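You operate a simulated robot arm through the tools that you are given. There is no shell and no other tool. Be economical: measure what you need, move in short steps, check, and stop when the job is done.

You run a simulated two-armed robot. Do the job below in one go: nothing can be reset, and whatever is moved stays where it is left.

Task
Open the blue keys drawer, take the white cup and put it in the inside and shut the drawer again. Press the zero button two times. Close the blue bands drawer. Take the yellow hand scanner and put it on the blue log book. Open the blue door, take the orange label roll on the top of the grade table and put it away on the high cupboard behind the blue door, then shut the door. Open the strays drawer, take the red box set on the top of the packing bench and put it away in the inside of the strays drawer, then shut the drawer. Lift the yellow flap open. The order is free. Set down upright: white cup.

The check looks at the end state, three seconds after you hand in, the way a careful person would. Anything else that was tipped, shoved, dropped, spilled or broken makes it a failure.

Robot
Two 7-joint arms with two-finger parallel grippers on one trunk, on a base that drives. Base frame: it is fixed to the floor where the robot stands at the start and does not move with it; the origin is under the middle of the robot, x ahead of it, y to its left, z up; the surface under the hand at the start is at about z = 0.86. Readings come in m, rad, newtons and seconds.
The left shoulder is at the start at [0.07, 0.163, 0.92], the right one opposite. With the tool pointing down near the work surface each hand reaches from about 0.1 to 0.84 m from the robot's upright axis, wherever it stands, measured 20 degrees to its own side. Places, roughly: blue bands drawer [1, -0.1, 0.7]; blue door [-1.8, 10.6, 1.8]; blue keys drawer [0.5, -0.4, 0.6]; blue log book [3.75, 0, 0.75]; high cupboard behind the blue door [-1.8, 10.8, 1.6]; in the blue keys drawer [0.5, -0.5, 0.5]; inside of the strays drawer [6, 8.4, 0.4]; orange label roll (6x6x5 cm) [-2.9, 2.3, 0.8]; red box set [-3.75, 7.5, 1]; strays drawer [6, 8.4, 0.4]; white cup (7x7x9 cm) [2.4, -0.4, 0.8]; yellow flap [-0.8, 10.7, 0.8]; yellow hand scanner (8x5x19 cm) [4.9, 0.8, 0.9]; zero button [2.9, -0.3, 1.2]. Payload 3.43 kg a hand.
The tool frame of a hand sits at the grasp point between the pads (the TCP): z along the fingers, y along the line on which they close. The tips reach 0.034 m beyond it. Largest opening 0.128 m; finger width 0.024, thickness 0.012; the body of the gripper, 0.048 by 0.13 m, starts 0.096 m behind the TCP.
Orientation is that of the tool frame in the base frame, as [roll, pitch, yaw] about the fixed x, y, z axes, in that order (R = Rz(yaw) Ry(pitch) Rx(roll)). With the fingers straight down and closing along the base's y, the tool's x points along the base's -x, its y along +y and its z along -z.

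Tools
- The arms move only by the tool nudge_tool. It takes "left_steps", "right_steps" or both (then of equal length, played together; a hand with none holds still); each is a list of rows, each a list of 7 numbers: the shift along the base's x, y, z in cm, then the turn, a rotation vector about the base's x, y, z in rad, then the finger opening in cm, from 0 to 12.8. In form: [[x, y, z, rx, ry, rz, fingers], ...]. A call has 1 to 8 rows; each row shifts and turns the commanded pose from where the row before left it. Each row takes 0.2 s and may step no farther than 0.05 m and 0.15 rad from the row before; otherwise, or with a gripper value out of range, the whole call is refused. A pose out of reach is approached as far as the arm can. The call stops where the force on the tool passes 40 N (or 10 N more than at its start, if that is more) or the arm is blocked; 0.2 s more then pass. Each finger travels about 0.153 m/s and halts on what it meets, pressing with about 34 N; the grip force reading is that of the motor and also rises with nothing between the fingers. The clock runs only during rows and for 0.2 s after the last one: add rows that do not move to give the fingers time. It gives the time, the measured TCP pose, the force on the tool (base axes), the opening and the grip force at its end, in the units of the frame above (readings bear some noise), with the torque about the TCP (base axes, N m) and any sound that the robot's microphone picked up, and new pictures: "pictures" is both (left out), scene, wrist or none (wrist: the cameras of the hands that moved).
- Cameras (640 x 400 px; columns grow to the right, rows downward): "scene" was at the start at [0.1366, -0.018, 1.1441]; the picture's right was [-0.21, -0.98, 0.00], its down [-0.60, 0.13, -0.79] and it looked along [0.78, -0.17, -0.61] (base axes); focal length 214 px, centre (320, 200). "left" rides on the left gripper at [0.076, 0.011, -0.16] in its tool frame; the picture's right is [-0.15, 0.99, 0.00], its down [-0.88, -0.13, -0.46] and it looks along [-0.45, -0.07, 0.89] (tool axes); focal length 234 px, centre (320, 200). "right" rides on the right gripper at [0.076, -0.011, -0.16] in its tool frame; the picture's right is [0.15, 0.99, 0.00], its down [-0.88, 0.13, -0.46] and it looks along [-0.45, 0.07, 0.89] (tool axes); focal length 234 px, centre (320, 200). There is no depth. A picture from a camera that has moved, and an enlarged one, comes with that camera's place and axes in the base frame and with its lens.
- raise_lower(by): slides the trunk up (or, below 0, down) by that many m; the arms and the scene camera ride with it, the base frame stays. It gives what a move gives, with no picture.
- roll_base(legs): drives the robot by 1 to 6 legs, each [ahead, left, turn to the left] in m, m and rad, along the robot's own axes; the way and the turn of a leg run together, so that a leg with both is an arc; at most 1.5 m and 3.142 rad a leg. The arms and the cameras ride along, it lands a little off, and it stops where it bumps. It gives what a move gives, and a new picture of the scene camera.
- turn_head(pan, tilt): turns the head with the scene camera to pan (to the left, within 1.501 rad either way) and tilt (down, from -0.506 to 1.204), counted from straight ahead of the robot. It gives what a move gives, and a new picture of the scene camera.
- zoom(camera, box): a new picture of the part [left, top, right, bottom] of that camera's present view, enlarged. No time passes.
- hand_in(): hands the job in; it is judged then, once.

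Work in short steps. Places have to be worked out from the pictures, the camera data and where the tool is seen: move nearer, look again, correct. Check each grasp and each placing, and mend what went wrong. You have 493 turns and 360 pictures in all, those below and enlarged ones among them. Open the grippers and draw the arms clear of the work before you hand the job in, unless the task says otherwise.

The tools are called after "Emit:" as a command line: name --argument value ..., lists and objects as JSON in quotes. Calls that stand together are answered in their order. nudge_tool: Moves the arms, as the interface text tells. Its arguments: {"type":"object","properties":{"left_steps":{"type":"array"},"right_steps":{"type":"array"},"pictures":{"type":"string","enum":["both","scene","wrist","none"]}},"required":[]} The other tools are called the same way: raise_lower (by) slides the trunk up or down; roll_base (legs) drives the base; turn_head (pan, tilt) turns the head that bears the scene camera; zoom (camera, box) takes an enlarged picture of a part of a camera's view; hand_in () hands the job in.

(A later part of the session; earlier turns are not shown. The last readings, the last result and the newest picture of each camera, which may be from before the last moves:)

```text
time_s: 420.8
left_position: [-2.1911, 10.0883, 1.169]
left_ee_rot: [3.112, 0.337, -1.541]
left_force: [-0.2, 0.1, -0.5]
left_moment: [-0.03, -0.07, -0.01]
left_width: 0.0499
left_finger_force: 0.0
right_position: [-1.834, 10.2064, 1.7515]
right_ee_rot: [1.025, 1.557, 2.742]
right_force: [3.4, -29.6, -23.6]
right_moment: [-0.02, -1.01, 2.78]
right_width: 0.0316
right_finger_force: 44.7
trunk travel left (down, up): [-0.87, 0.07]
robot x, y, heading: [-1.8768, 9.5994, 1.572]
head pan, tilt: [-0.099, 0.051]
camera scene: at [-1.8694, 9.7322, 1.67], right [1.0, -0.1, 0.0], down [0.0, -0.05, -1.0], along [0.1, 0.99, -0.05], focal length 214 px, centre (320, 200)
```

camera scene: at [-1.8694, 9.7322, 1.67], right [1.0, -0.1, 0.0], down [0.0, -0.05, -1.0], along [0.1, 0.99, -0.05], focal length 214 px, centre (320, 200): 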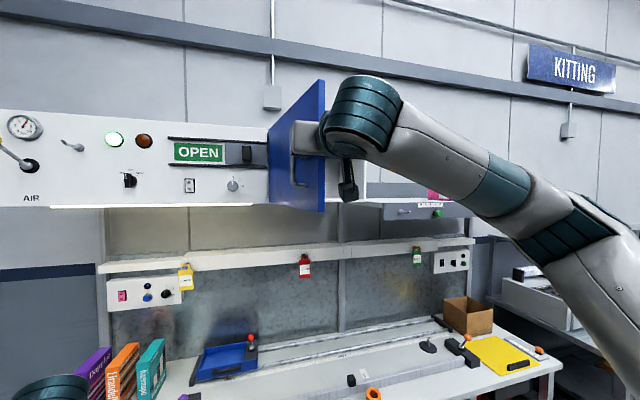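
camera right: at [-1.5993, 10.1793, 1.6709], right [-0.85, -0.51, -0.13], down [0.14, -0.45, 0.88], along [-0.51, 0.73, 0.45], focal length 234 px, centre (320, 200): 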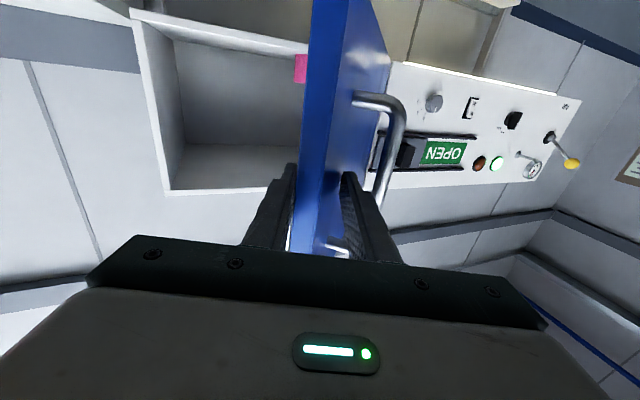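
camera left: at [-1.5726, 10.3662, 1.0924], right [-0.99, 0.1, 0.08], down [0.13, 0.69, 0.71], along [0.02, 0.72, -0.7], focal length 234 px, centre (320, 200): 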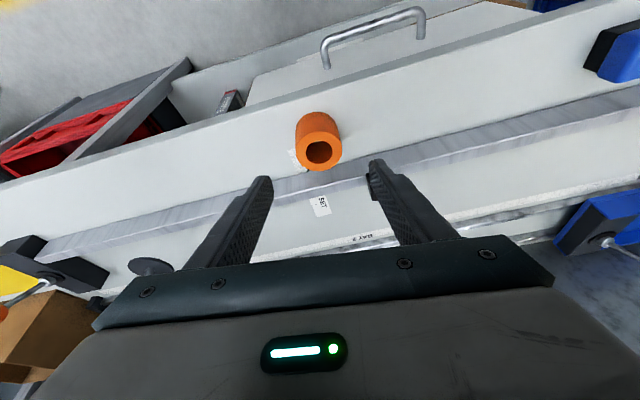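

About 70° open. On with the arc.

Emit:
nudge_tool --right_steps '[[-3.6, -2.2, 0, 0, 0, -0.1, 0], [-4.0, -1.5, 0, 0, 0, -0.1, 0], [-4.2, -0.8, 0, 0, 0, -0.1, 0], [-4.2, -0.3, 0, 0, 0, -0.1, 0]]' --pictures "scene"

```text
time_s: 421.8
left_position: [-2.185, 10.0957, 1.168]
left_ee_rot: [3.107, 0.332, -1.545]
left_force: [0.9, -0.2, 0.3]
left_moment: [0.03, 0.03, -0.01]
left_width: 0.0498
left_finger_force: 0.1
right_position: [-1.9813, 10.1719, 1.7496]
right_ee_rot: [1.368, 1.549, 2.679]
right_force: [-2.2, 11.0, 18.1]
right_moment: [-0.17, -1.19, 2.69]
right_width: 0.0319
right_finger_force: 45.5
trunk travel left (down, up): [-0.87, 0.07]
robot x, y, heading: [-1.8768, 9.5972, 1.57]
head pan, tilt: [-0.099, 0.051]
camera scene: at [-1.8627, 9.7422, 1.6696], right [0.99, -0.1, 0.0], down [-0.01, -0.05, -1.0], along [0.1, 0.99, -0.05], focal length 214 px, centre (320, 200)
```

scene: 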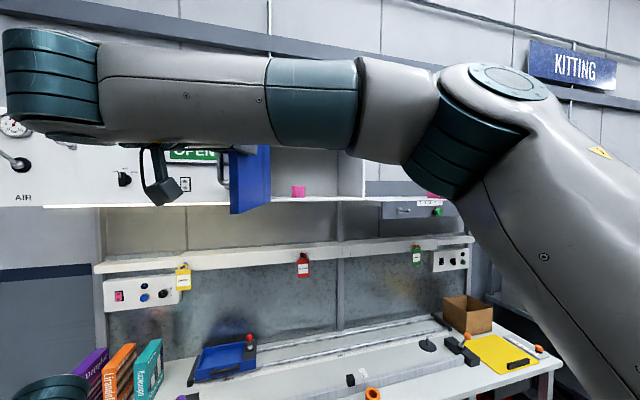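

Door stands open about 90°+. I release, and back off.

Emit:
nudge_tool --right_steps '[[0, 0, 0, 0, 0, 0, 7], [0, 0, 0, 0, 0, 0, 7], [0, 0, 0, 0, 0, 0, 7]]' --pictures "wrist"

```text
time_s: 422.6
left_position: [-2.1854, 10.0945, 1.167]
left_ee_rot: [3.105, 0.334, -1.544]
left_force: [-0.4, 0.0, 0.0]
left_moment: [0.01, 0.02, -0.01]
left_width: 0.0499
left_finger_force: 0.1
right_position: [-1.9808, 10.1701, 1.7465]
right_ee_rot: [1.564, 1.554, 2.872]
right_force: [12.5, -2.5, -12.8]
right_moment: [-0.47, -0.58, -0.27]
right_width: 0.0627
right_finger_force: 0.0
trunk travel left (down, up): [-0.87, 0.07]
robot x, y, heading: [-1.8753, 9.5966, 1.569]
head pan, tilt: [-0.099, 0.051]
camera right: at [-2.0136, 10.0136, 1.6704], right [-0.96, 0.25, -0.13], down [-0.23, -0.41, 0.88], along [0.17, 0.88, 0.45], focal length 234 px, centre (320, 200)
```

right: 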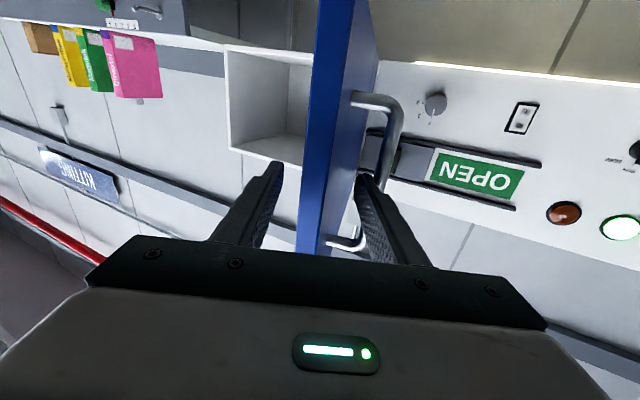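

I reduce opening slightly and retreat straight back with the base.

Emit:
nudge_tool --right_steps '[[0, 0, 0, 0, 0, 0, 5.4], [0, 0, 0, 0, 0, 0, 5.4]]' --pictures "none"

Emit:
roll_base --legs '[[-0.25, 0, 0]]'

```text
time_s: 423.2
left_position: [-2.1883, 10.0924, 1.1675]
left_ee_rot: [3.11, 0.334, -1.54]
left_force: [0.5, 0.0, 0.3]
left_moment: [0.02, 0.01, 0.02]
left_width: 0.0501
left_finger_force: 0.1
right_position: [-1.986, 10.1699, 1.7485]
right_ee_rot: [1.365, 1.552, 2.68]
right_force: [1.9, -0.6, 1.5]
right_moment: [-0.04, -0.03, -0.04]
right_width: 0.0532
right_finger_force: 0.1
trunk travel left (down, up): [-0.87, 0.07]
robot x, y, heading: [-1.8766, 9.5995, 1.567]
head pan, tilt: [-0.099, 0.051]
```

```text
time_s: 424.9
left_position: [-2.189, 9.8529, 1.166]
left_ee_rot: [3.108, 0.33, -1.539]
left_force: [-0.9, 0.0, -0.1]
left_moment: [-0.06, -0.07, 0.02]
left_width: 0.0501
left_finger_force: 0.1
right_position: [-1.987, 9.932, 1.7472]
right_ee_rot: [1.531, 1.555, 2.847]
right_force: [0.6, -0.2, -0.2]
right_moment: [0.02, 0.05, -0.04]
right_width: 0.0541
right_finger_force: 0.1
trunk travel left (down, up): [-0.87, 0.07]
robot x, y, heading: [-1.8756, 9.3546, 1.577]
head pan, tilt: [-0.099, 0.051]
camera scene: at [-1.8655, 9.5026, 1.6692], right [1.0, -0.1, 0.0], down [0.0, -0.05, -1.0], along [0.1, 0.99, -0.05], focal length 214 px, centre (320, 200)
```

scene: 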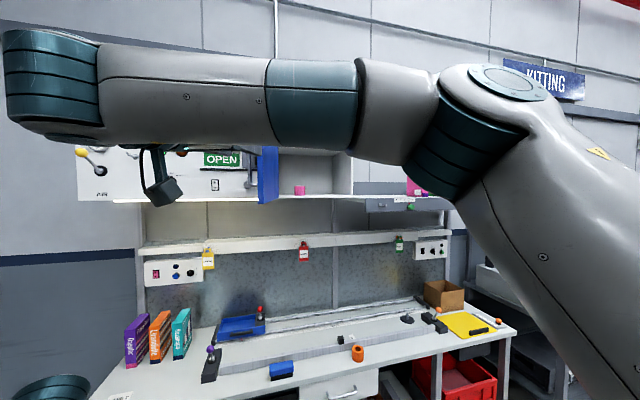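

Door is open at 90°. I bring the right hand back to the right side and straighten it.

Emit:
nudge_tool --right_steps '[[4, 0, 0, 0, 0, 0.033, 8], [4, 0, 0, 0, 0, 0.033, 8], [4, 0, 0, 0, 0, 0.033, 8], [4, 0, 0, 0, 0, 0.033, 8], [4, 0, 0, 0, 0, 0.033, 8], [4, 0, 0, 0, 0, 0.033, 8], [4, 0, 0, 0, 0, 0.033, 8], [4, 0, 0, 0, 0, 0.033, 8]]' --pictures "none"

Emit:
raise_lower --by -0.4

Emit:
raise_lower --by -0.4

Emit:
turn_head --pan -0.2 --tilt 0.2

```text
time_s: 426.8
left_position: [-2.1858, 9.8519, 1.1686]
left_ee_rot: [3.103, 0.332, -1.539]
left_force: [0.9, 1.3, 0.0]
left_moment: [-0.02, 0.01, -0.02]
left_width: 0.0499
left_finger_force: 0.1
right_position: [-1.6616, 9.929, 1.7475]
right_ee_rot: [1.408, 1.55, 2.989]
right_force: [0.5, 0.3, 0.0]
right_moment: [0.01, 0.01, 0.06]
right_width: 0.08
right_finger_force: 0.1
trunk travel left (down, up): [-0.87, 0.07]
robot x, y, heading: [-1.8734, 9.3585, 1.577]
head pan, tilt: [-0.099, 0.051]
```

```text
time_s: 430.6
left_position: [-2.1888, 9.8512, 0.768]
left_ee_rot: [3.108, 0.334, -1.54]
left_force: [-0.2, -0.8, 0.0]
left_moment: [0.02, 0.02, -0.01]
left_width: 0.05
left_finger_force: 0.1
right_position: [-1.6676, 9.9303, 1.3478]
right_ee_rot: [1.408, 1.553, 2.988]
right_force: [-0.1, -0.5, -0.2]
right_moment: [-0.03, 0.01, 0.0]
right_width: 0.0799
right_finger_force: 0.1
trunk travel left (down, up): [-0.47, 0.47]
robot x, y, heading: [-1.8791, 9.3562, 1.571]
head pan, tilt: [-0.099, 0.051]
```

```text
time_s: 434.4
left_position: [-2.1884, 9.8507, 0.368]
left_ee_rot: [3.108, 0.334, -1.54]
left_force: [0.8, 0.3, -0.4]
left_moment: [0.02, 0.0, -0.02]
left_width: 0.05
left_finger_force: 0.2
right_position: [-1.6661, 9.9304, 0.9487]
right_ee_rot: [1.41, 1.555, 2.99]
right_force: [-0.3, -1.1, -0.4]
right_moment: [0.0, -0.02, 0.0]
right_width: 0.0799
right_finger_force: 0.1
trunk travel left (down, up): [-0.07, 0.87]
robot x, y, heading: [-1.879, 9.3577, 1.578]
head pan, tilt: [-0.099, 0.051]
```

```text
time_s: 435.1
left_position: [-2.1893, 9.8508, 0.3679]
left_ee_rot: [3.109, 0.333, -1.54]
left_force: [0.0, 0.1, 0.0]
left_moment: [-0.02, -0.01, -0.03]
left_width: 0.0501
left_finger_force: 0.1
right_position: [-1.6652, 9.9305, 0.948]
right_ee_rot: [1.415, 1.553, 2.994]
right_force: [-0.9, -0.9, 0.3]
right_moment: [-0.01, 0.0, 0.02]
right_width: 0.0799
right_finger_force: 0.0
trunk travel left (down, up): [-0.07, 0.87]
robot x, y, heading: [-1.8728, 9.3537, 1.575]
head pan, tilt: [-0.201, 0.201]
camera scene: at [-1.8557, 9.4997, 0.8557], right [0.98, -0.2, 0.0], down [-0.04, -0.2, -0.98], along [0.19, 0.96, -0.2], focal length 214 px, centre (320, 200)
```

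scene: 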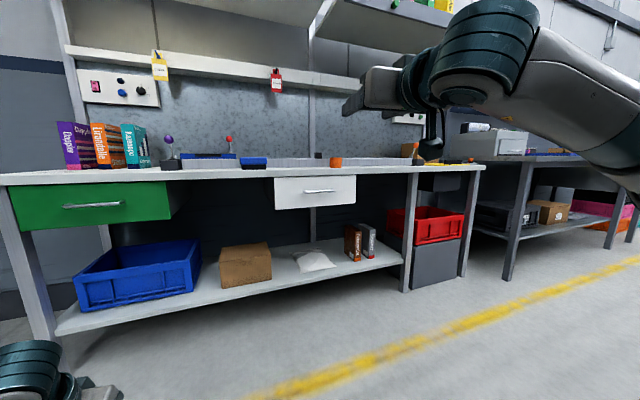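

I pull the left hand in and align the right hand with the roll (x -1.57, z 0.83).

Emit:
nudge_tool --right_steps '[[2.5, 0, -3, 0, 0, 0, 9], [2.5, 0, -3, 0, 0, 0, 9], [2.5, 0, -3, 0, 0, 0, 9], [2, 0, -3, 0, 0, 0, 9]]' --left_steps '[[0, -3, 3, 0, 0, 0, 5], [0, -3, 3, 0, 0, 0, 5], [0, -3, 3, 0, 0, 0, 5], [0, -3, 3, 0, 0, 0, 5]]' --pictures "wrist"

```text
time_s: 436.1
left_position: [-2.2042, 9.7707, 0.5054]
left_ee_rot: [3.108, 0.329, -1.538]
left_force: [-0.8, 0.4, -0.6]
left_moment: [0.0, -0.04, 0.0]
left_width: 0.05
left_finger_force: 0.0
left hand out of reach, approached as far as the arm can: row 2, 3, 4
right_position: [-1.572, 9.9316, 0.8256]
right_ee_rot: [1.433, 1.553, 3.01]
right_force: [0.0, -0.3, 0.3]
right_moment: [0.0, 0.01, 0.03]
right_width: 0.0903
right_finger_force: 0.1
trunk travel left (down, up): [-0.07, 0.87]
robot x, y, heading: [-1.872, 9.3604, 1.575]
head pan, tilt: [-0.201, 0.201]
camera right: at [-1.5615, 9.7734, 0.7482], right [-0.99, -0.01, -0.13], down [-0.11, -0.46, 0.88], along [-0.07, 0.89, 0.45], focal length 234 px, centre (320, 200)
camera left: at [-2.2062, 9.6474, 0.6319], right [-0.99, 0.1, 0.08], down [0.12, 0.69, 0.71], along [0.01, 0.72, -0.7], focal length 234 px, centre (320, 200)
```

right: 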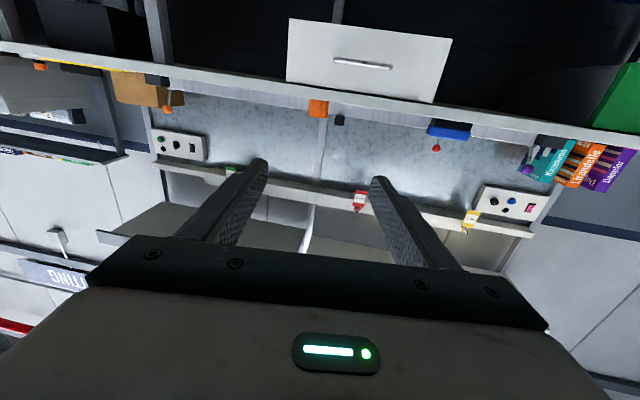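
left: 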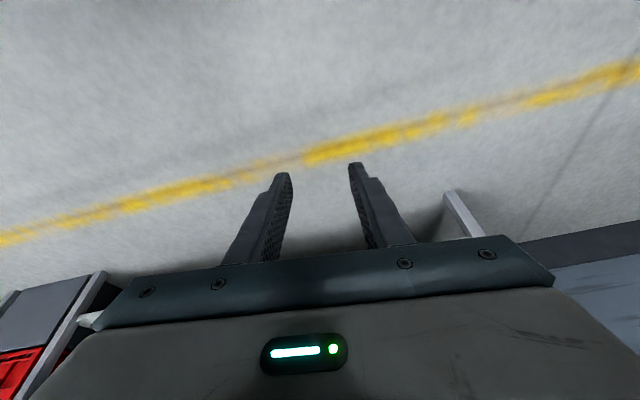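

Roll is straight ahead at z≈0.82. I drive 0.45 ahead, then check.

Emit:
roll_base --legs '[[0.44, 0, 0]]'

Emit:
nudge_tool --right_steps '[[0, 0, 0.2, 0, 0, 0, 9]]' --pictures "wrist"

```text
time_s: 438.8
left_position: [-2.2054, 10.2197, 0.5058]
left_ee_rot: [3.109, 0.33, -1.536]
left_force: [1.1, 0.0, -0.6]
left_moment: [-0.03, 0.01, 0.01]
left_width: 0.0503
left_finger_force: 0.0
right_position: [-1.5745, 10.3808, 0.8253]
right_ee_rot: [1.415, 1.554, 2.994]
right_force: [0.0, -0.8, 0.5]
right_moment: [-0.01, 0.01, 0.0]
right_width: 0.0899
right_finger_force: 0.0
trunk travel left (down, up): [-0.07, 0.87]
robot x, y, heading: [-1.8771, 9.805, 1.576]
head pan, tilt: [-0.201, 0.201]
camera scene: at [-1.8576, 9.9478, 0.8557], right [0.98, -0.2, 0.0], down [-0.04, -0.2, -0.98], along [0.19, 0.96, -0.2], focal length 214 px, centre (320, 200)
```

scene: 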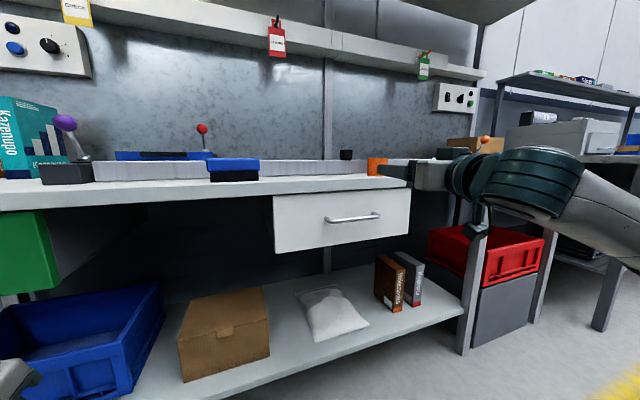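

```text
time_s: 439.2
left_position: [-2.2064, 10.2203, 0.5047]
left_ee_rot: [3.108, 0.331, -1.536]
left_force: [0.0, 0.1, -0.2]
left_moment: [0.03, -0.01, 0.02]
left_width: 0.0501
left_finger_force: 0.0
right_position: [-1.5739, 10.3806, 0.8273]
right_ee_rot: [1.385, 1.554, 2.965]
right_force: [-0.1, 0.2, -0.2]
right_moment: [0.01, 0.02, -0.04]
right_width: 0.0896
right_finger_force: 0.0
trunk travel left (down, up): [-0.07, 0.87]
robot x, y, heading: [-1.8762, 9.8066, 1.571]
head pan, tilt: [-0.201, 0.201]
camera right: at [-1.5642, 10.2211, 0.7513], right [-0.99, -0.01, -0.13], down [-0.11, -0.46, 0.88], along [-0.07, 0.89, 0.45], focal length 234 px, centre (320, 200)
```

right: 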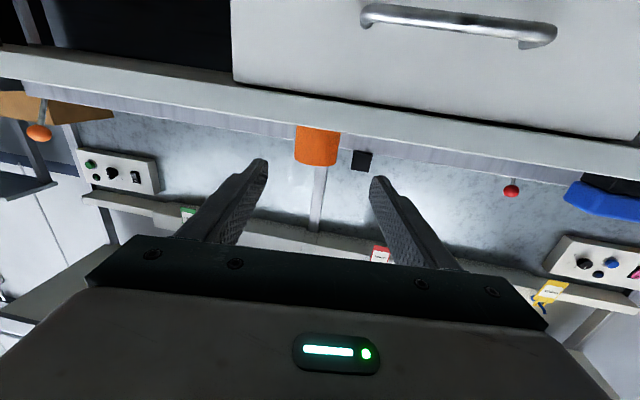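

Aligned. I advance 14.5 cm around the roll.

Emit:
nudge_tool --right_steps '[[0, 4, 0, 0, 0, 0, 9], [0, 4, 0, 0, 0, 0, 9], [0, 4, 0, 0, 0, 0, 9], [0, 2.3, 0, 0, 0, 0, 9]]' --pictures "wrist"

```text
time_s: 440.2
left_position: [-2.2048, 10.2194, 0.5056]
left_ee_rot: [3.11, 0.33, -1.537]
left_force: [0.3, 0.7, 0.7]
left_moment: [0.0, 0.01, -0.02]
left_width: 0.05
left_finger_force: 0.0
right_position: [-1.5741, 10.5256, 0.8271]
right_ee_rot: [1.403, 1.554, 2.982]
right_force: [0.9, -0.6, -0.1]
right_moment: [-0.03, -0.01, 0.01]
right_width: 0.0901
right_finger_force: 0.0
trunk travel left (down, up): [-0.07, 0.87]
robot x, y, heading: [-1.8805, 9.8048, 1.573]
head pan, tilt: [-0.201, 0.201]
camera right: at [-1.5644, 10.3663, 0.7507], right [-0.99, -0.01, -0.13], down [-0.11, -0.46, 0.88], along [-0.07, 0.89, 0.45], focal length 234 px, centre (320, 200)
```

right: 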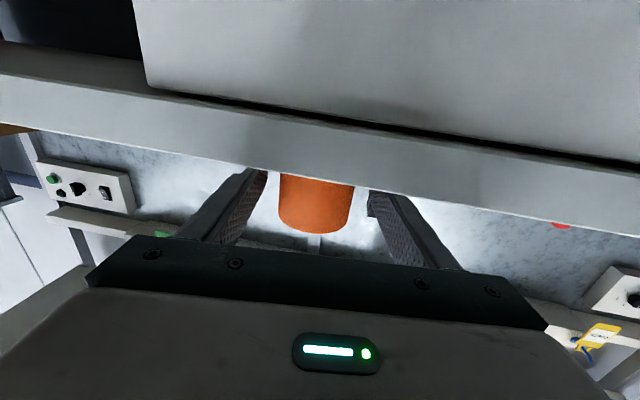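

The roll is between the fingers. I close, then lift.

Emit:
nudge_tool --right_steps '[[0, 0, 0, 0, 0, 0, 6.5], [0, 0, 0, 0, 0, 0, 4], [0, 0, 0, 0, 0, 0, 3], [0, 0, 0, 0, 0, 0, 3], [0, 0, 2, 0, 0, 0, 3], [0, 0, 3, 0, 0, 0, 3]]' --pictures "wrist"

```text
time_s: 441.6
left_position: [-2.2054, 10.2194, 0.506]
left_ee_rot: [3.107, 0.33, -1.537]
left_force: [0.4, 0.3, -0.6]
left_moment: [-0.02, 0.02, 0.01]
left_width: 0.0499
left_finger_force: 0.0
right_position: [-1.5748, 10.5254, 0.8774]
right_ee_rot: [1.448, 1.554, 3.027]
right_force: [0.5, -0.5, -1.5]
right_moment: [0.01, 0.01, 0.01]
right_width: 0.0561
right_finger_force: 34.5
trunk travel left (down, up): [-0.07, 0.87]
robot x, y, heading: [-1.874, 9.8058, 1.576]
head pan, tilt: [-0.201, 0.201]
camera right: at [-1.565, 10.366, 0.8004], right [-0.99, -0.01, -0.13], down [-0.11, -0.46, 0.88], along [-0.07, 0.89, 0.45], focal length 234 px, centre (320, 200)
```

right: 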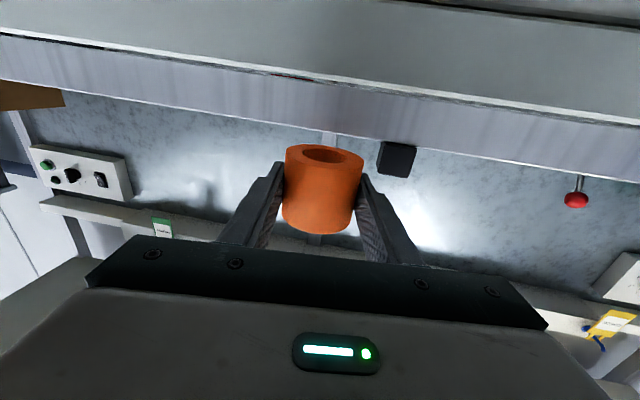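

Held upright. I back off, raise the trunk fully, and look at the open cupboard.

Emit:
roll_base --legs '[[-0.4, 0, 0]]'

Emit:
raise_lower --by 0.4

Emit:
raise_lower --by 0.4

Emit:
nudge_tool --right_steps '[[-3, 0, 2, 0, 0, 0, 3], [-4, 0, 1.5, 0, 0, 0, 3], [-4, 0, 0, 0, 0, 0, 3], [-3, 0, 0, 0, 0, 0, 3]]' --pictures "both"

```text
time_s: 444.1
left_position: [-2.2034, 9.8317, 0.5045]
left_ee_rot: [3.109, 0.33, -1.54]
left_force: [0.9, -0.1, 0.1]
left_moment: [0.02, 0.02, 0.02]
left_width: 0.0502
left_finger_force: 0.1
right_position: [-1.5725, 10.1367, 0.8764]
right_ee_rot: [1.432, 1.554, 3.01]
right_force: [0.1, 0.0, -1.3]
right_moment: [-0.04, 0.02, -0.01]
right_width: 0.0562
right_finger_force: 33.7
trunk travel left (down, up): [-0.07, 0.87]
robot x, y, heading: [-1.8756, 9.4163, 1.573]
head pan, tilt: [-0.201, 0.201]
camera scene: at [-1.856, 9.5588, 0.8557], right [0.98, -0.2, 0.0], down [-0.04, -0.2, -0.98], along [0.19, 0.96, -0.2], focal length 214 px, centre (320, 200)
```

scene: 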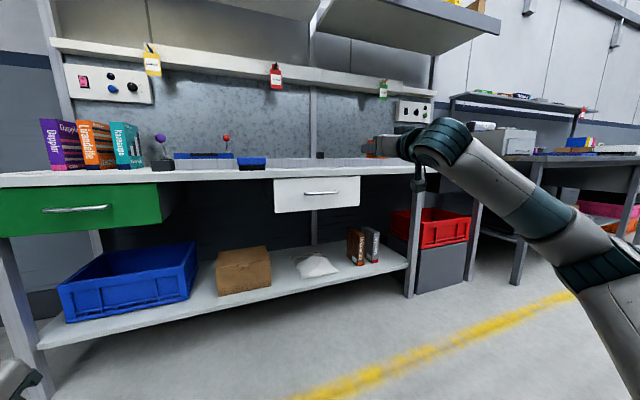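

```text
time_s: 447.9
left_position: [-2.2033, 9.8323, 0.9045]
left_ee_rot: [3.109, 0.33, -1.541]
left_force: [-0.5, 0.1, 0.2]
left_moment: [-0.03, 0.01, 0.02]
left_width: 0.0501
left_finger_force: 0.0
right_position: [-1.5733, 10.1356, 1.2769]
right_ee_rot: [1.44, 1.553, 3.016]
right_force: [0.6, 0.1, -0.7]
right_moment: [-0.04, 0.0, 0.01]
right_width: 0.056
right_finger_force: 33.6
trunk travel left (down, up): [-0.47, 0.47]
robot x, y, heading: [-1.8718, 9.4197, 1.577]
head pan, tilt: [-0.201, 0.201]
```

```text
time_s: 451.7
left_position: [-2.2026, 9.8311, 1.3054]
left_ee_rot: [3.108, 0.33, -1.538]
left_force: [0.0, 0.6, -1.0]
left_moment: [-0.01, 0.04, 0.03]
left_width: 0.0498
left_finger_force: 0.1
right_position: [-1.5726, 10.1349, 1.6758]
right_ee_rot: [1.436, 1.554, 3.014]
right_force: [0.0, -0.6, -0.6]
right_moment: [0.01, -0.03, 0.02]
right_width: 0.056
right_finger_force: 34.1
trunk travel left (down, up): [-0.87, 0.07]
robot x, y, heading: [-1.8793, 9.4177, 1.576]
head pan, tilt: [-0.201, 0.201]
```

```text
time_s: 452.7
left_position: [-2.2033, 9.8309, 1.3062]
left_ee_rot: [3.11, 0.33, -1.539]
left_force: [-0.4, -1.0, 0.2]
left_moment: [-0.02, -0.02, -0.01]
left_width: 0.0499
left_finger_force: 0.0
right_position: [-1.7158, 10.1376, 1.712]
right_ee_rot: [1.409, 1.553, 2.986]
right_force: [-0.4, 0.0, -0.6]
right_moment: [0.01, 0.0, -0.03]
right_width: 0.0559
right_finger_force: 34.6
trunk travel left (down, up): [-0.87, 0.07]
robot x, y, heading: [-1.876, 9.4167, 1.575]
head pan, tilt: [-0.201, 0.201]
camera scene: at [-1.8577, 9.5593, 1.6556], right [0.98, -0.2, 0.0], down [-0.04, -0.2, -0.98], along [0.19, 0.96, -0.2], focal length 214 px, centre (320, 200)
camera right: at [-1.7053, 9.9787, 1.6349], right [-0.99, -0.01, -0.13], down [-0.11, -0.46, 0.88], along [-0.07, 0.89, 0.45], focal length 234 px, centre (320, 200)
```

scene: 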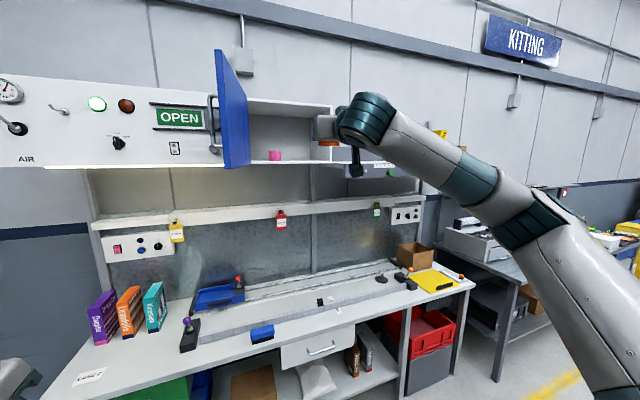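
right: 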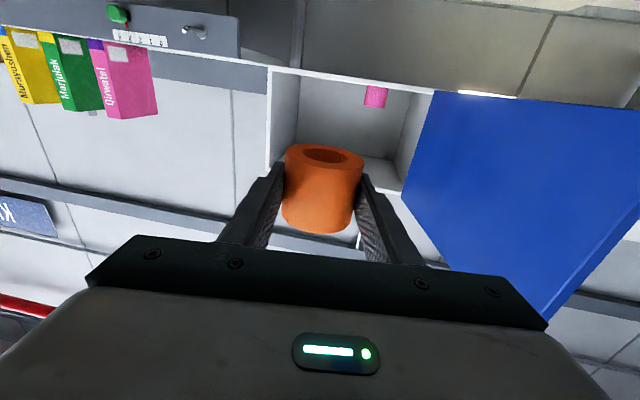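

The cupboard floor is at z≈1.64; I'll set the roll at (-1.72, 10.70). I lower the left hand a bit and drive 0.44 ahead.

Emit:
nudge_tool --left_steps '[[-2, 0, -4, 0, 0, 0, 5], [-2, 0, -4, 0, 0, 0, 5], [-2, 0, -4, 0, 0, 0, 5], [0, 0, -3, 0, 0, 0, 5]]' --pictures "none"

Emit:
roll_base --legs '[[0.43, 0, 0]]'

Emit:
nudge_tool --right_steps '[[0, 0, 0, 0, 0, 0, 3]]' --pictures "wrist"

```text
time_s: 453.7
left_position: [-2.2668, 9.8415, 1.1555]
left_ee_rot: [3.108, 0.328, -1.54]
left_force: [-1.2, -0.3, -0.2]
left_moment: [-0.03, 0.0, 0.04]
left_width: 0.0501
left_finger_force: 0.0
left hand out of reach, approached as far as the arm can: row 1
right_position: [-1.7135, 10.1378, 1.7111]
right_ee_rot: [1.441, 1.553, 3.019]
right_force: [0.0, -0.5, 0.4]
right_moment: [-0.01, 0.01, 0.01]
right_width: 0.0561
right_finger_force: 34.0
trunk travel left (down, up): [-0.87, 0.07]
robot x, y, heading: [-1.8769, 9.4161, 1.573]
head pan, tilt: [-0.201, 0.201]
```

```text
time_s: 456.4
left_position: [-2.2656, 10.282, 1.1576]
left_ee_rot: [3.11, 0.33, -1.545]
left_force: [-0.1, 0.2, -0.7]
left_moment: [0.0, -0.03, -0.03]
left_width: 0.05
left_finger_force: 0.0
right_position: [-1.7103, 10.5766, 1.7136]
right_ee_rot: [1.34, 1.554, 2.913]
right_force: [-0.4, 0.0, -1.5]
right_moment: [0.01, -0.02, 0.0]
right_width: 0.0559
right_finger_force: 34.7
trunk travel left (down, up): [-0.87, 0.07]
robot x, y, heading: [-1.8721, 9.8541, 1.572]
head pan, tilt: [-0.201, 0.201]
camera scene: at [-1.8553, 9.9977, 1.6559], right [0.98, -0.2, 0.0], down [-0.04, -0.19, -0.98], along [0.2, 0.96, -0.2], focal length 214 px, centre (320, 200)
```

scene: 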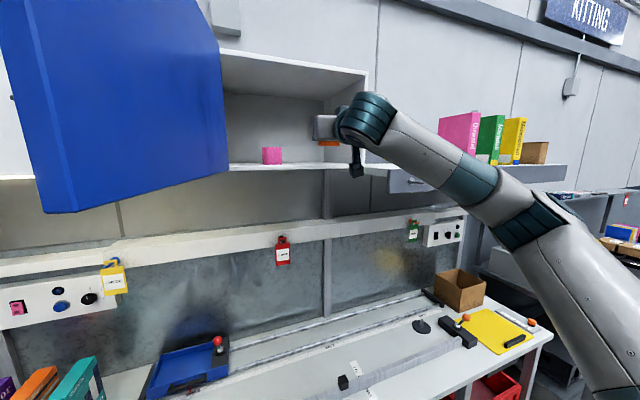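

```text
time_s: 456.8
left_position: [-2.2651, 10.2834, 1.1564]
left_ee_rot: [3.11, 0.329, -1.545]
left_force: [0.3, 0.1, 0.4]
left_moment: [0.05, 0.01, 0.03]
left_width: 0.0501
left_finger_force: 0.2
right_position: [-1.7104, 10.5766, 1.7115]
right_ee_rot: [1.405, 1.552, 2.979]
right_force: [0.6, 0.4, -1.3]
right_moment: [0.04, 0.0, 0.0]
right_width: 0.0557
right_finger_force: 34.2
trunk travel left (down, up): [-0.87, 0.07]
robot x, y, heading: [-1.8785, 9.857, 1.567]
head pan, tilt: [-0.201, 0.201]
camera right: at [-1.7006, 10.4179, 1.6349], right [-0.99, 0.0, -0.13], down [-0.11, -0.46, 0.88], along [-0.06, 0.89, 0.45], focal length 234 px, centre (320, 200)
```

right: 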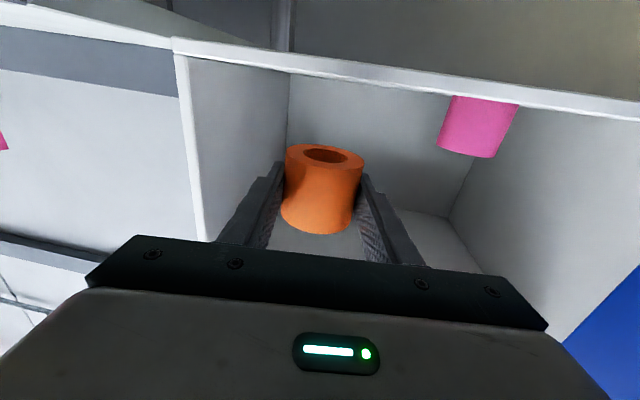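

The roll clears the floor edge. I advance 12.5 cm inside.

Emit:
nudge_tool --right_steps '[[0, 4, 0, 0, 0, 0, 3], [0, 4, 0, 0, 0, 0, 3], [-0.5, 4, 0, 0, 0, 0, 3], [0, 1, 0, 0, 0, 0, 3]]' --pictures "both"

```text
time_s: 457.8
left_position: [-2.2646, 10.2833, 1.1563]
left_ee_rot: [3.109, 0.328, -1.544]
left_force: [1.1, 0.5, 0.3]
left_moment: [-0.02, 0.0, -0.01]
left_width: 0.05
left_finger_force: 0.1
right_position: [-1.7131, 10.7109, 1.7127]
right_ee_rot: [1.425, 1.553, 2.997]
right_force: [0.0, -0.1, -1.3]
right_moment: [-0.02, 0.0, 0.04]
right_width: 0.0562
right_finger_force: 34.0
trunk travel left (down, up): [-0.87, 0.07]
robot x, y, heading: [-1.8761, 9.8545, 1.569]
head pan, tilt: [-0.201, 0.201]
camera scene: at [-1.8551, 10.0002, 1.6556], right [0.98, -0.2, 0.0], down [-0.04, -0.2, -0.98], along [0.2, 0.96, -0.2], focal length 214 px, centre (320, 200)
camera right: at [-1.7039, 10.5501, 1.636], right [-0.99, 0.0, -0.13], down [-0.11, -0.46, 0.88], along [-0.06, 0.89, 0.45], focal length 234 px, centre (320, 200)
```

scene: 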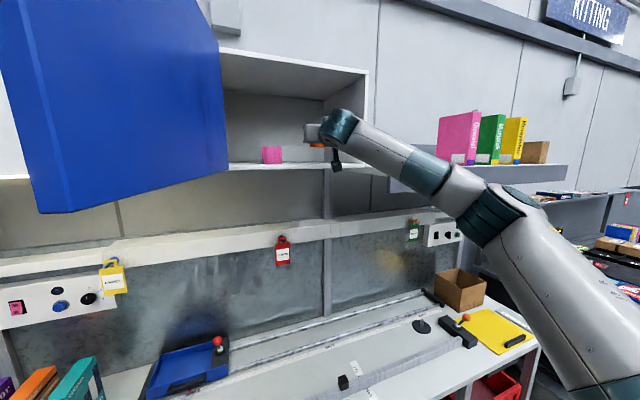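
right: 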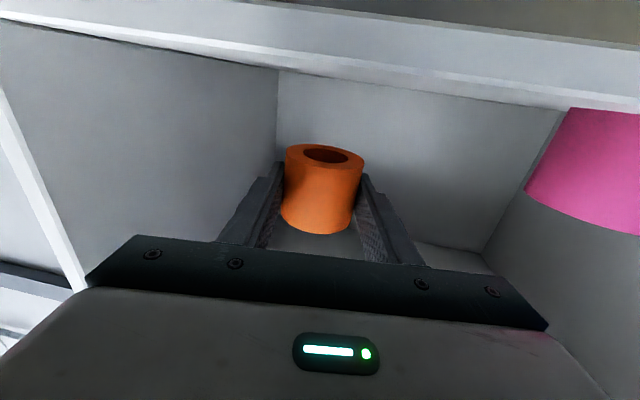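

I lower until the roll touches the cupboard floor.

Emit:
nudge_tool --right_steps '[[0, 0, -1.5, 0, 0, 0, 3], [0, 0, -1, 0, 0, 0, 3], [0, 0, -0.8, 0, 0, 0, 3], [0, 0, -0.7, 0, 0, 0, 3]]' --pictures "wrist"

```text
time_s: 458.8
left_position: [-2.2657, 10.2842, 1.1566]
left_ee_rot: [3.112, 0.329, -1.545]
left_force: [-1.2, 0.2, -1.3]
left_moment: [-0.01, 0.0, -0.01]
left_width: 0.05
left_finger_force: 0.1
right_position: [-1.7147, 10.7088, 1.6727]
right_ee_rot: [1.396, 1.553, 2.968]
right_force: [-0.2, -0.3, -1.6]
right_moment: [0.0, 0.0, 0.02]
right_width: 0.0562
right_finger_force: 34.3
trunk travel left (down, up): [-0.87, 0.07]
robot x, y, heading: [-1.8762, 9.8557, 1.565]
head pan, tilt: [-0.201, 0.201]
camera right: at [-1.705, 10.5493, 1.5954], right [-0.99, 0.0, -0.13], down [-0.11, -0.46, 0.88], along [-0.06, 0.89, 0.45], focal length 234 px, centre (320, 200)
```

right: 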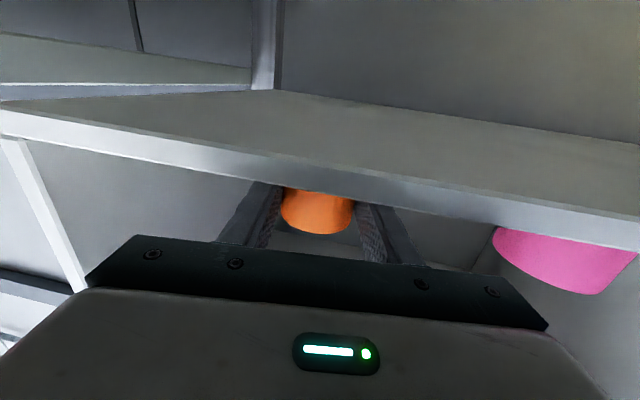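

Emit:
nudge_tool --right_steps '[[0, 0, -0.5, 0, 0, 0, 3], [0, 0, -0.5, 0, 0, 0, 3], [0, 0, -0.5, 0, 0, 0, 3]]' --pictures "none"

```text
time_s: 459.6
left_position: [-2.2655, 10.282, 1.1568]
left_ee_rot: [3.11, 0.33, -1.544]
left_force: [0.3, 0.7, -0.4]
left_moment: [0.0, 0.02, -0.02]
left_width: 0.0501
left_finger_force: 0.2
right_position: [-1.7139, 10.7061, 1.6604]
right_ee_rot: [1.062, 1.55, 2.636]
right_force: [0.7, 6.6, 15.9]
right_moment: [0.12, -0.46, 0.21]
right_width: 0.0562
right_finger_force: 33.6
trunk travel left (down, up): [-0.87, 0.07]
robot x, y, heading: [-1.8741, 9.8593, 1.567]
head pan, tilt: [-0.201, 0.201]
```

Contact with the cupboard floor (16 N). I ease up 2 mm, open, and draw straight back.

Emit:
nudge_tool --right_steps '[[0, 0, 0.2, 0, 0, 0, 5.6], [0, 0, 0, 0, 0, 0, 6.5], [0, 0, 0, 0, 0, 0, 7.5], [0, 0, 0, 0, 0, 0, 8], [0, -3, 0.2, 0, 0, 0, 8], [0, -4, 0.3, 0, 0, 0, 8], [0, -4, 0.3, 0, 0, 0, 8]]' --pictures "both"

```text
time_s: 461.2
left_position: [-2.2654, 10.2828, 1.1564]
left_ee_rot: [3.111, 0.33, -1.544]
left_force: [0.4, -0.1, 0.2]
left_moment: [0.02, -0.06, -0.02]
left_width: 0.0498
left_finger_force: 0.1
right_position: [-1.7138, 10.5971, 1.67]
right_ee_rot: [1.362, 1.554, 2.936]
right_force: [0.6, -0.5, 0.3]
right_moment: [-0.03, 0.0, 0.0]
right_width: 0.08
right_finger_force: 0.1
trunk travel left (down, up): [-0.87, 0.07]
robot x, y, heading: [-1.878, 9.8563, 1.567]
head pan, tilt: [-0.201, 0.201]
camera scene: at [-1.8552, 9.9982, 1.6558], right [0.98, -0.2, 0.0], down [-0.04, -0.19, -0.98], along [0.2, 0.96, -0.2], focal length 214 px, centre (320, 200)
camera right: at [-1.7052, 10.4376, 1.593], right [-0.99, 0.0, -0.13], down [-0.11, -0.46, 0.88], along [-0.06, 0.89, 0.46], focal length 234 px, centre (320, 200)
```

scene: 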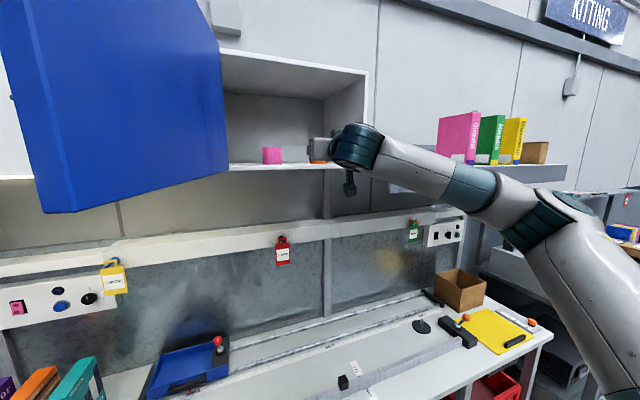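
right: 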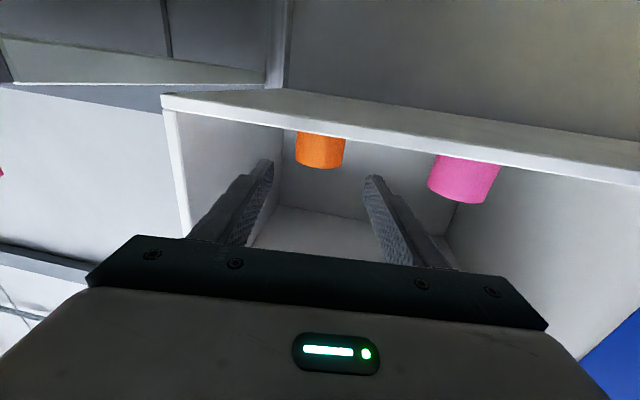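

The orange roll stands beside the pink one. I back off and move the right hand out of the door's swing, raising the left hand on the door's outer side.

Emit:
roll_base --legs '[[-0.25, 0, 0]]'

Emit:
nudge_tool --right_steps '[[4, 0, 0, 0, 0, 0, 0], [4, -1, 0, 0, 0, 0, 0], [4, -1, 0, 0, 0, 0, 0], [4, -1, 0, 0, 0, 0, 0], [4, -1, 0, 0, 0, 0, 0], [4, 0, 0, 0, 0, 0, 0], [4, 0, 0, 0, 0, 0, 0], [0, 0, 0, 0, 0, 0, 0]]' --left_steps '[[0, 0, 4, 0, 0, 0, 0], [0, 0, 4, 0, 0, 0, 0], [0, 0, 4, 0, 0, 0, 0], [0, 0, 4, 0, 0, 0, 0], [0, 0, 4, 0, 0, 0, 0], [0, 0, 4, 0, 0, 0, 0], [0, 0, 4, 0, 0, 0, 0], [0, 0, 4, 0, 0, 0, 0]]' --pictures "scene"

```text
time_s: 463.0
left_position: [-2.2653, 10.0405, 1.1565]
left_ee_rot: [3.111, 0.327, -1.549]
left_force: [1.5, 0.0, -0.6]
left_moment: [0.0, 0.03, -0.02]
left_width: 0.0499
left_finger_force: 0.0
right_position: [-1.7143, 10.3552, 1.6681]
right_ee_rot: [1.536, 1.553, 3.107]
right_force: [0.4, 0.3, 0.0]
right_moment: [0.02, -0.02, 0.02]
right_width: 0.0799
right_finger_force: 0.2
trunk travel left (down, up): [-0.87, 0.07]
robot x, y, heading: [-1.8785, 9.6177, 1.567]
head pan, tilt: [-0.201, 0.201]
camera scene: at [-1.8559, 9.7564, 1.6554], right [0.98, -0.2, 0.0], down [-0.04, -0.2, -0.98], along [0.2, 0.96, -0.2], focal length 214 px, centre (320, 200)
```

scene: 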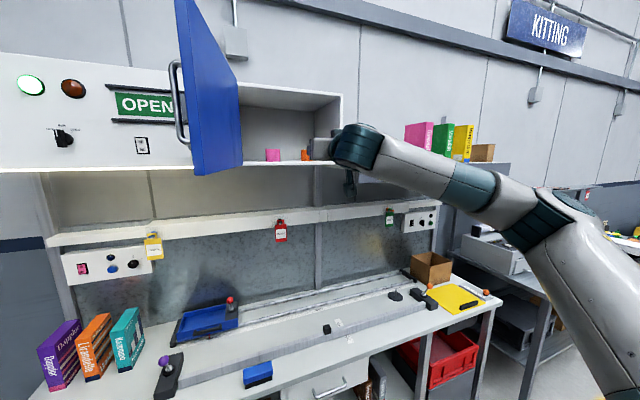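

```text
time_s: 464.8
left_position: [-2.2656, 10.0364, 1.4787]
left_ee_rot: [3.108, 0.331, -1.546]
left_force: [-0.5, -0.6, 0.4]
left_moment: [0.0, 0.01, 0.01]
left_width: 0.0
left_finger_force: 32.8
right_position: [-1.4346, 10.3115, 1.6705]
right_ee_rot: [1.401, 1.553, 2.972]
right_force: [-0.3, -0.4, -0.4]
right_moment: [0.03, -0.01, 0.0]
right_width: 0.0
right_finger_force: 33.1
trunk travel left (down, up): [-0.87, 0.07]
robot x, y, heading: [-1.8761, 9.6093, 1.567]
head pan, tilt: [-0.201, 0.201]
camera scene: at [-1.8548, 9.7526, 1.6557], right [0.98, -0.2, 0.0], down [-0.04, -0.19, -0.98], along [0.2, 0.96, -0.2], focal length 214 px, centre (320, 200)
```

scene: 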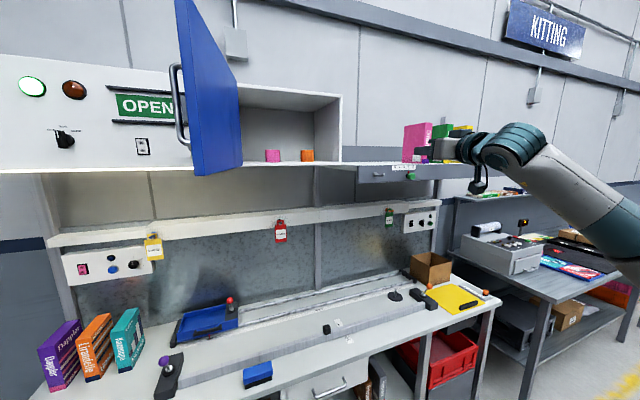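

I bring the left fist up to door height on its outer side with the arm alone.

Emit:
nudge_tool --left_steps '[[0, 2, 4, 0, 0, 0, 0], [0, 2, 4, 0, 0, 0, 0], [0, 2, 4, 0, 0, 0, 0], [0, 3, 4, 0, 0, 0, 0], [0, 3, 3.5, 0, 0, 0, 0], [0, 4, 2, 0, 0, 0, 0], [0, 4, 0, 0, 0, 0, 0]]' --pictures "scene"

Emit:
turn_head --pan 0.3 --tilt 0.0

```text
time_s: 466.4
left_position: [-2.2654, 10.2429, 1.6845]
left_ee_rot: [3.109, 0.326, -1.547]
left_force: [-0.2, 0.3, 0.6]
left_moment: [-0.03, -0.01, 0.01]
left_width: 0.0001
left_finger_force: 33.0
right_position: [-1.4353, 10.318, 1.6682]
right_ee_rot: [1.606, 1.554, -3.104]
right_force: [-0.2, 0.0, 1.1]
right_moment: [0.03, -0.02, -0.01]
right_width: 0.0
right_finger_force: 32.6
trunk travel left (down, up): [-0.87, 0.07]
robot x, y, heading: [-1.8753, 9.6186, 1.566]
head pan, tilt: [-0.201, 0.201]
camera scene: at [-1.8552, 9.7578, 1.6553], right [0.98, -0.2, 0.0], down [-0.04, -0.2, -0.98], along [0.2, 0.96, -0.2], focal length 214 px, centre (320, 200)
```

scene: 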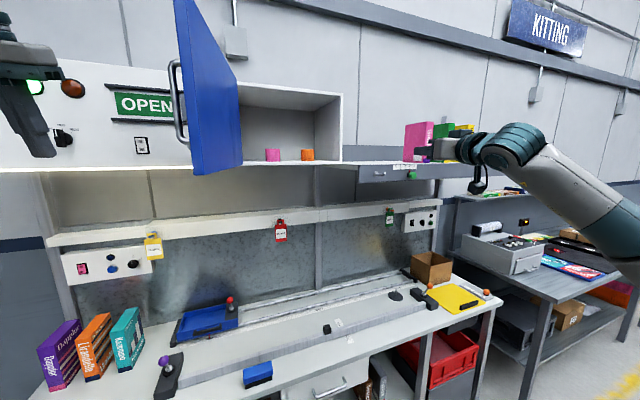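

```text
time_s: 467.3
left_position: [-2.2675, 10.2378, 1.6868]
left_ee_rot: [3.111, 0.33, -1.545]
left_force: [0.6, 0.5, 0.1]
left_moment: [-0.01, 0.01, -0.02]
left_width: 0.0002
left_finger_force: 33.8
right_position: [-1.4359, 10.3124, 1.6713]
right_ee_rot: [1.398, 1.553, 2.969]
right_force: [0.2, -0.8, 0.0]
right_moment: [-0.01, -0.01, 0.02]
right_width: 0.0002
right_finger_force: 33.1
trunk travel left (down, up): [-0.87, 0.07]
robot x, y, heading: [-1.8776, 9.6097, 1.564]
head pan, tilt: [0.3, 0.0]
camera scene: at [-1.9011, 9.7477, 1.6742], right [0.96, 0.29, 0.0], down [0.0, 0.0, -1.0], along [-0.29, 0.96, 0.0], focal length 214 px, centre (320, 200)
```

scene: 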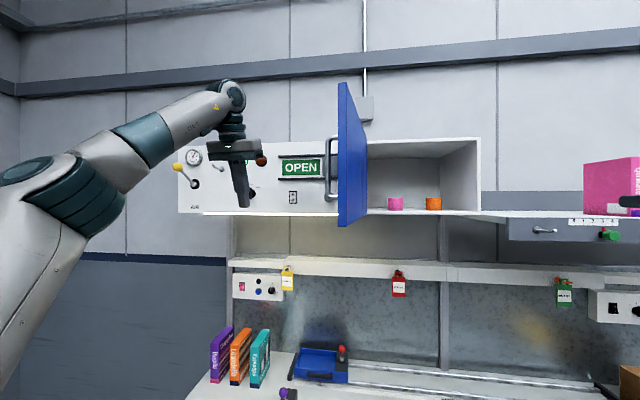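

Door edge is at x≈-1.98. I push it in the closing direction from its outer side with the left fist.

Emit:
nudge_tool --left_steps '[[4, 0, 1, 0, 0, 0, 0], [4, 0, 1, 0, 0, 0, 0], [4, 0, 0, 0, 0, 0, 0], [4, 0, 0, 0, 0, 0, 0], [4, 0, 0, 0, 0, 0, 0], [4, 0.5, 0, 0, 0, 0, 0], [4, 0.5, 0, 0, 0, 0, 0], [4, 1, 0, 0, 0, 0, 0]]' --pictures "scene"

```text
time_s: 469.1
left_position: [-1.9413, 10.2591, 1.7121]
left_ee_rot: [3.105, 0.329, -1.546]
left_force: [-0.5, -0.1, 0.4]
left_moment: [0.01, 0.04, -0.01]
left_width: 0.0001
left_finger_force: 33.1
right_position: [-1.4301, 10.3139, 1.6706]
right_ee_rot: [1.476, 1.551, 3.048]
right_force: [0.4, -0.5, 0.1]
right_moment: [0.02, 0.01, 0.06]
right_width: 0.0
right_finger_force: 33.1
trunk travel left (down, up): [-0.87, 0.07]
robot x, y, heading: [-1.8771, 9.6123, 1.574]
head pan, tilt: [0.3, 0.0]
camera scene: at [-1.8964, 9.7491, 1.6741], right [0.96, 0.29, 0.0], down [0.0, 0.0, -1.0], along [-0.29, 0.96, 0.0], focal length 214 px, centre (320, 200)
```

scene: 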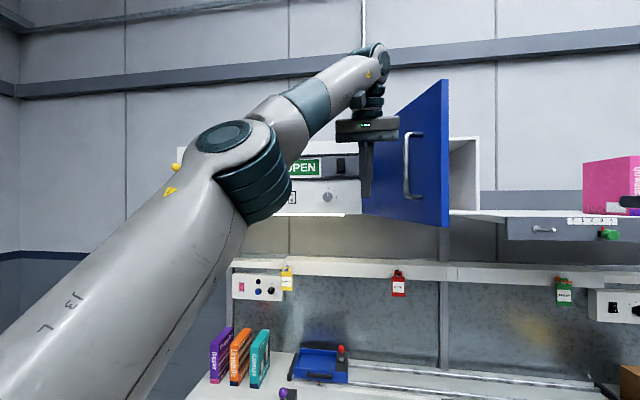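

It swings. I continue, curving toward +y.

Emit:
nudge_tool --left_steps '[[3.5, 2, 0, 0, 0, 0, 0], [3, 3, 0, 0, 0, 0, 0], [2.5, 3, 0, 0, 0, 0, 0], [2, 3.5, 0, 0, 0, 0, 0], [1, 3.5, 0, 0, 0, 0, 0], [0.5, 3, 0, 0, 0, 0, 0]]' --pictures "scene"

```text
time_s: 470.5
left_position: [-1.8586, 10.291, 1.6494]
left_ee_rot: [3.11, 0.33, -1.544]
left_force: [-1.0, 0.0, -0.6]
left_moment: [0.01, -0.03, -0.04]
left_width: 0.0003
left_finger_force: 32.6
left hand out of reach, approached as far as the arm can: row 1, 2, 3, 4, 5, 6
right_position: [-1.4366, 10.3128, 1.6715]
right_ee_rot: [1.417, 1.554, 2.988]
right_force: [-0.5, 0.3, 0.4]
right_moment: [0.01, -0.01, 0.0]
right_width: 0.0
right_finger_force: 33.2
trunk travel left (down, up): [-0.87, 0.07]
robot x, y, heading: [-1.8748, 9.6131, 1.569]
head pan, tilt: [0.3, 0.0]
camera scene: at [-1.9024, 9.7482, 1.6742], right [0.96, 0.29, 0.0], down [0.0, 0.0, -1.0], along [-0.29, 0.96, 0.0], focal length 214 px, centre (320, 200)
```

scene: 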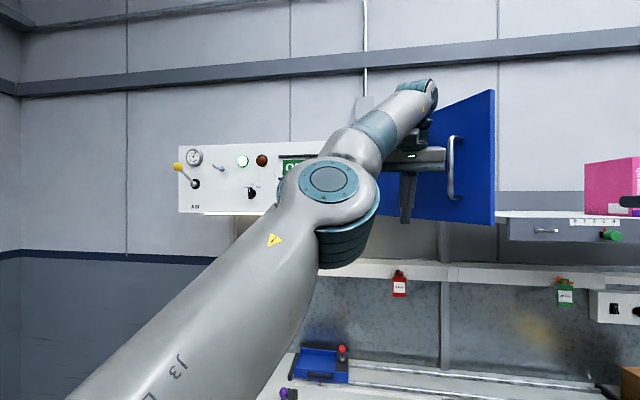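

Arm at its limit; the base can do the rest. I pull the right hand back a bit and drive ahead so that the fist pushes the door shut.

Emit:
nudge_tool --right_steps '[[0, -4, 0, 0, 0, 0, 0], [0, -4, 0, 0, 0, 0, 0], [0, -4, 0, 0, 0, 0, 0]]' --left_steps '[[0, 0, 2, 0, 0, 0, 0], [0, 0, 2, 0, 0, 0, 0], [0, 0, 2, 0, 0, 0, 0]]' --pictures "none"

Emit:
roll_base --legs '[[0.15, -0.04, 0]]'

```text
time_s: 471.3
left_position: [-1.8663, 10.2684, 1.6793]
left_ee_rot: [3.11, 0.331, -1.545]
left_force: [0.5, 0.4, 0.3]
left_moment: [0.02, 0.03, 0.01]
left_width: 0.0
left_finger_force: 33.3
left hand out of reach, approached as far as the arm can: row 1, 2, 3
right_position: [-1.4356, 10.1933, 1.6704]
right_ee_rot: [1.451, 1.554, 3.023]
right_force: [0.3, -0.4, 0.6]
right_moment: [-0.02, -0.04, -0.02]
right_width: 0.0
right_finger_force: 33.0
trunk travel left (down, up): [-0.87, 0.07]
robot x, y, heading: [-1.8771, 9.608, 1.567]
head pan, tilt: [0.3, 0.0]
```

```text
time_s: 472.7
left_position: [-1.824, 10.4107, 1.6805]
left_ee_rot: [3.11, 0.334, -1.551]
left_force: [0.1, -0.3, 0.4]
left_moment: [0.03, -0.04, 0.03]
left_width: 0.0001
left_finger_force: 32.9
right_position: [-1.3927, 10.3327, 1.6722]
right_ee_rot: [1.25, 1.555, 2.817]
right_force: [-0.8, -0.8, 0.0]
right_moment: [-0.03, 0.03, -0.02]
right_width: 0.0
right_finger_force: 33.0
trunk travel left (down, up): [-0.87, 0.07]
robot x, y, heading: [-1.8401, 9.7532, 1.564]
head pan, tilt: [0.3, 0.0]
camera scene: at [-1.8605, 9.8894, 1.6746], right [0.96, 0.29, 0.0], down [0.0, 0.0, -1.0], along [-0.29, 0.96, 0.0], focal length 214 px, centre (320, 200)
```

scene: 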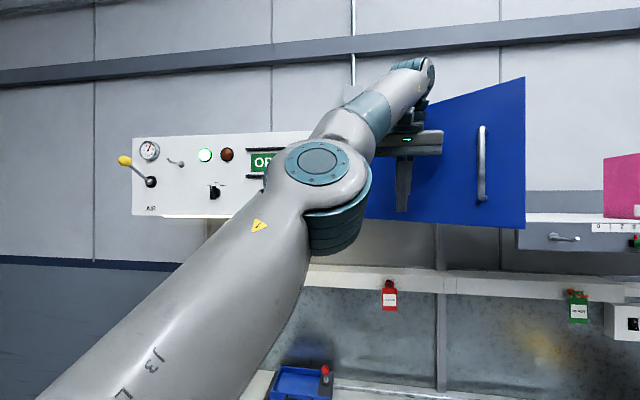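

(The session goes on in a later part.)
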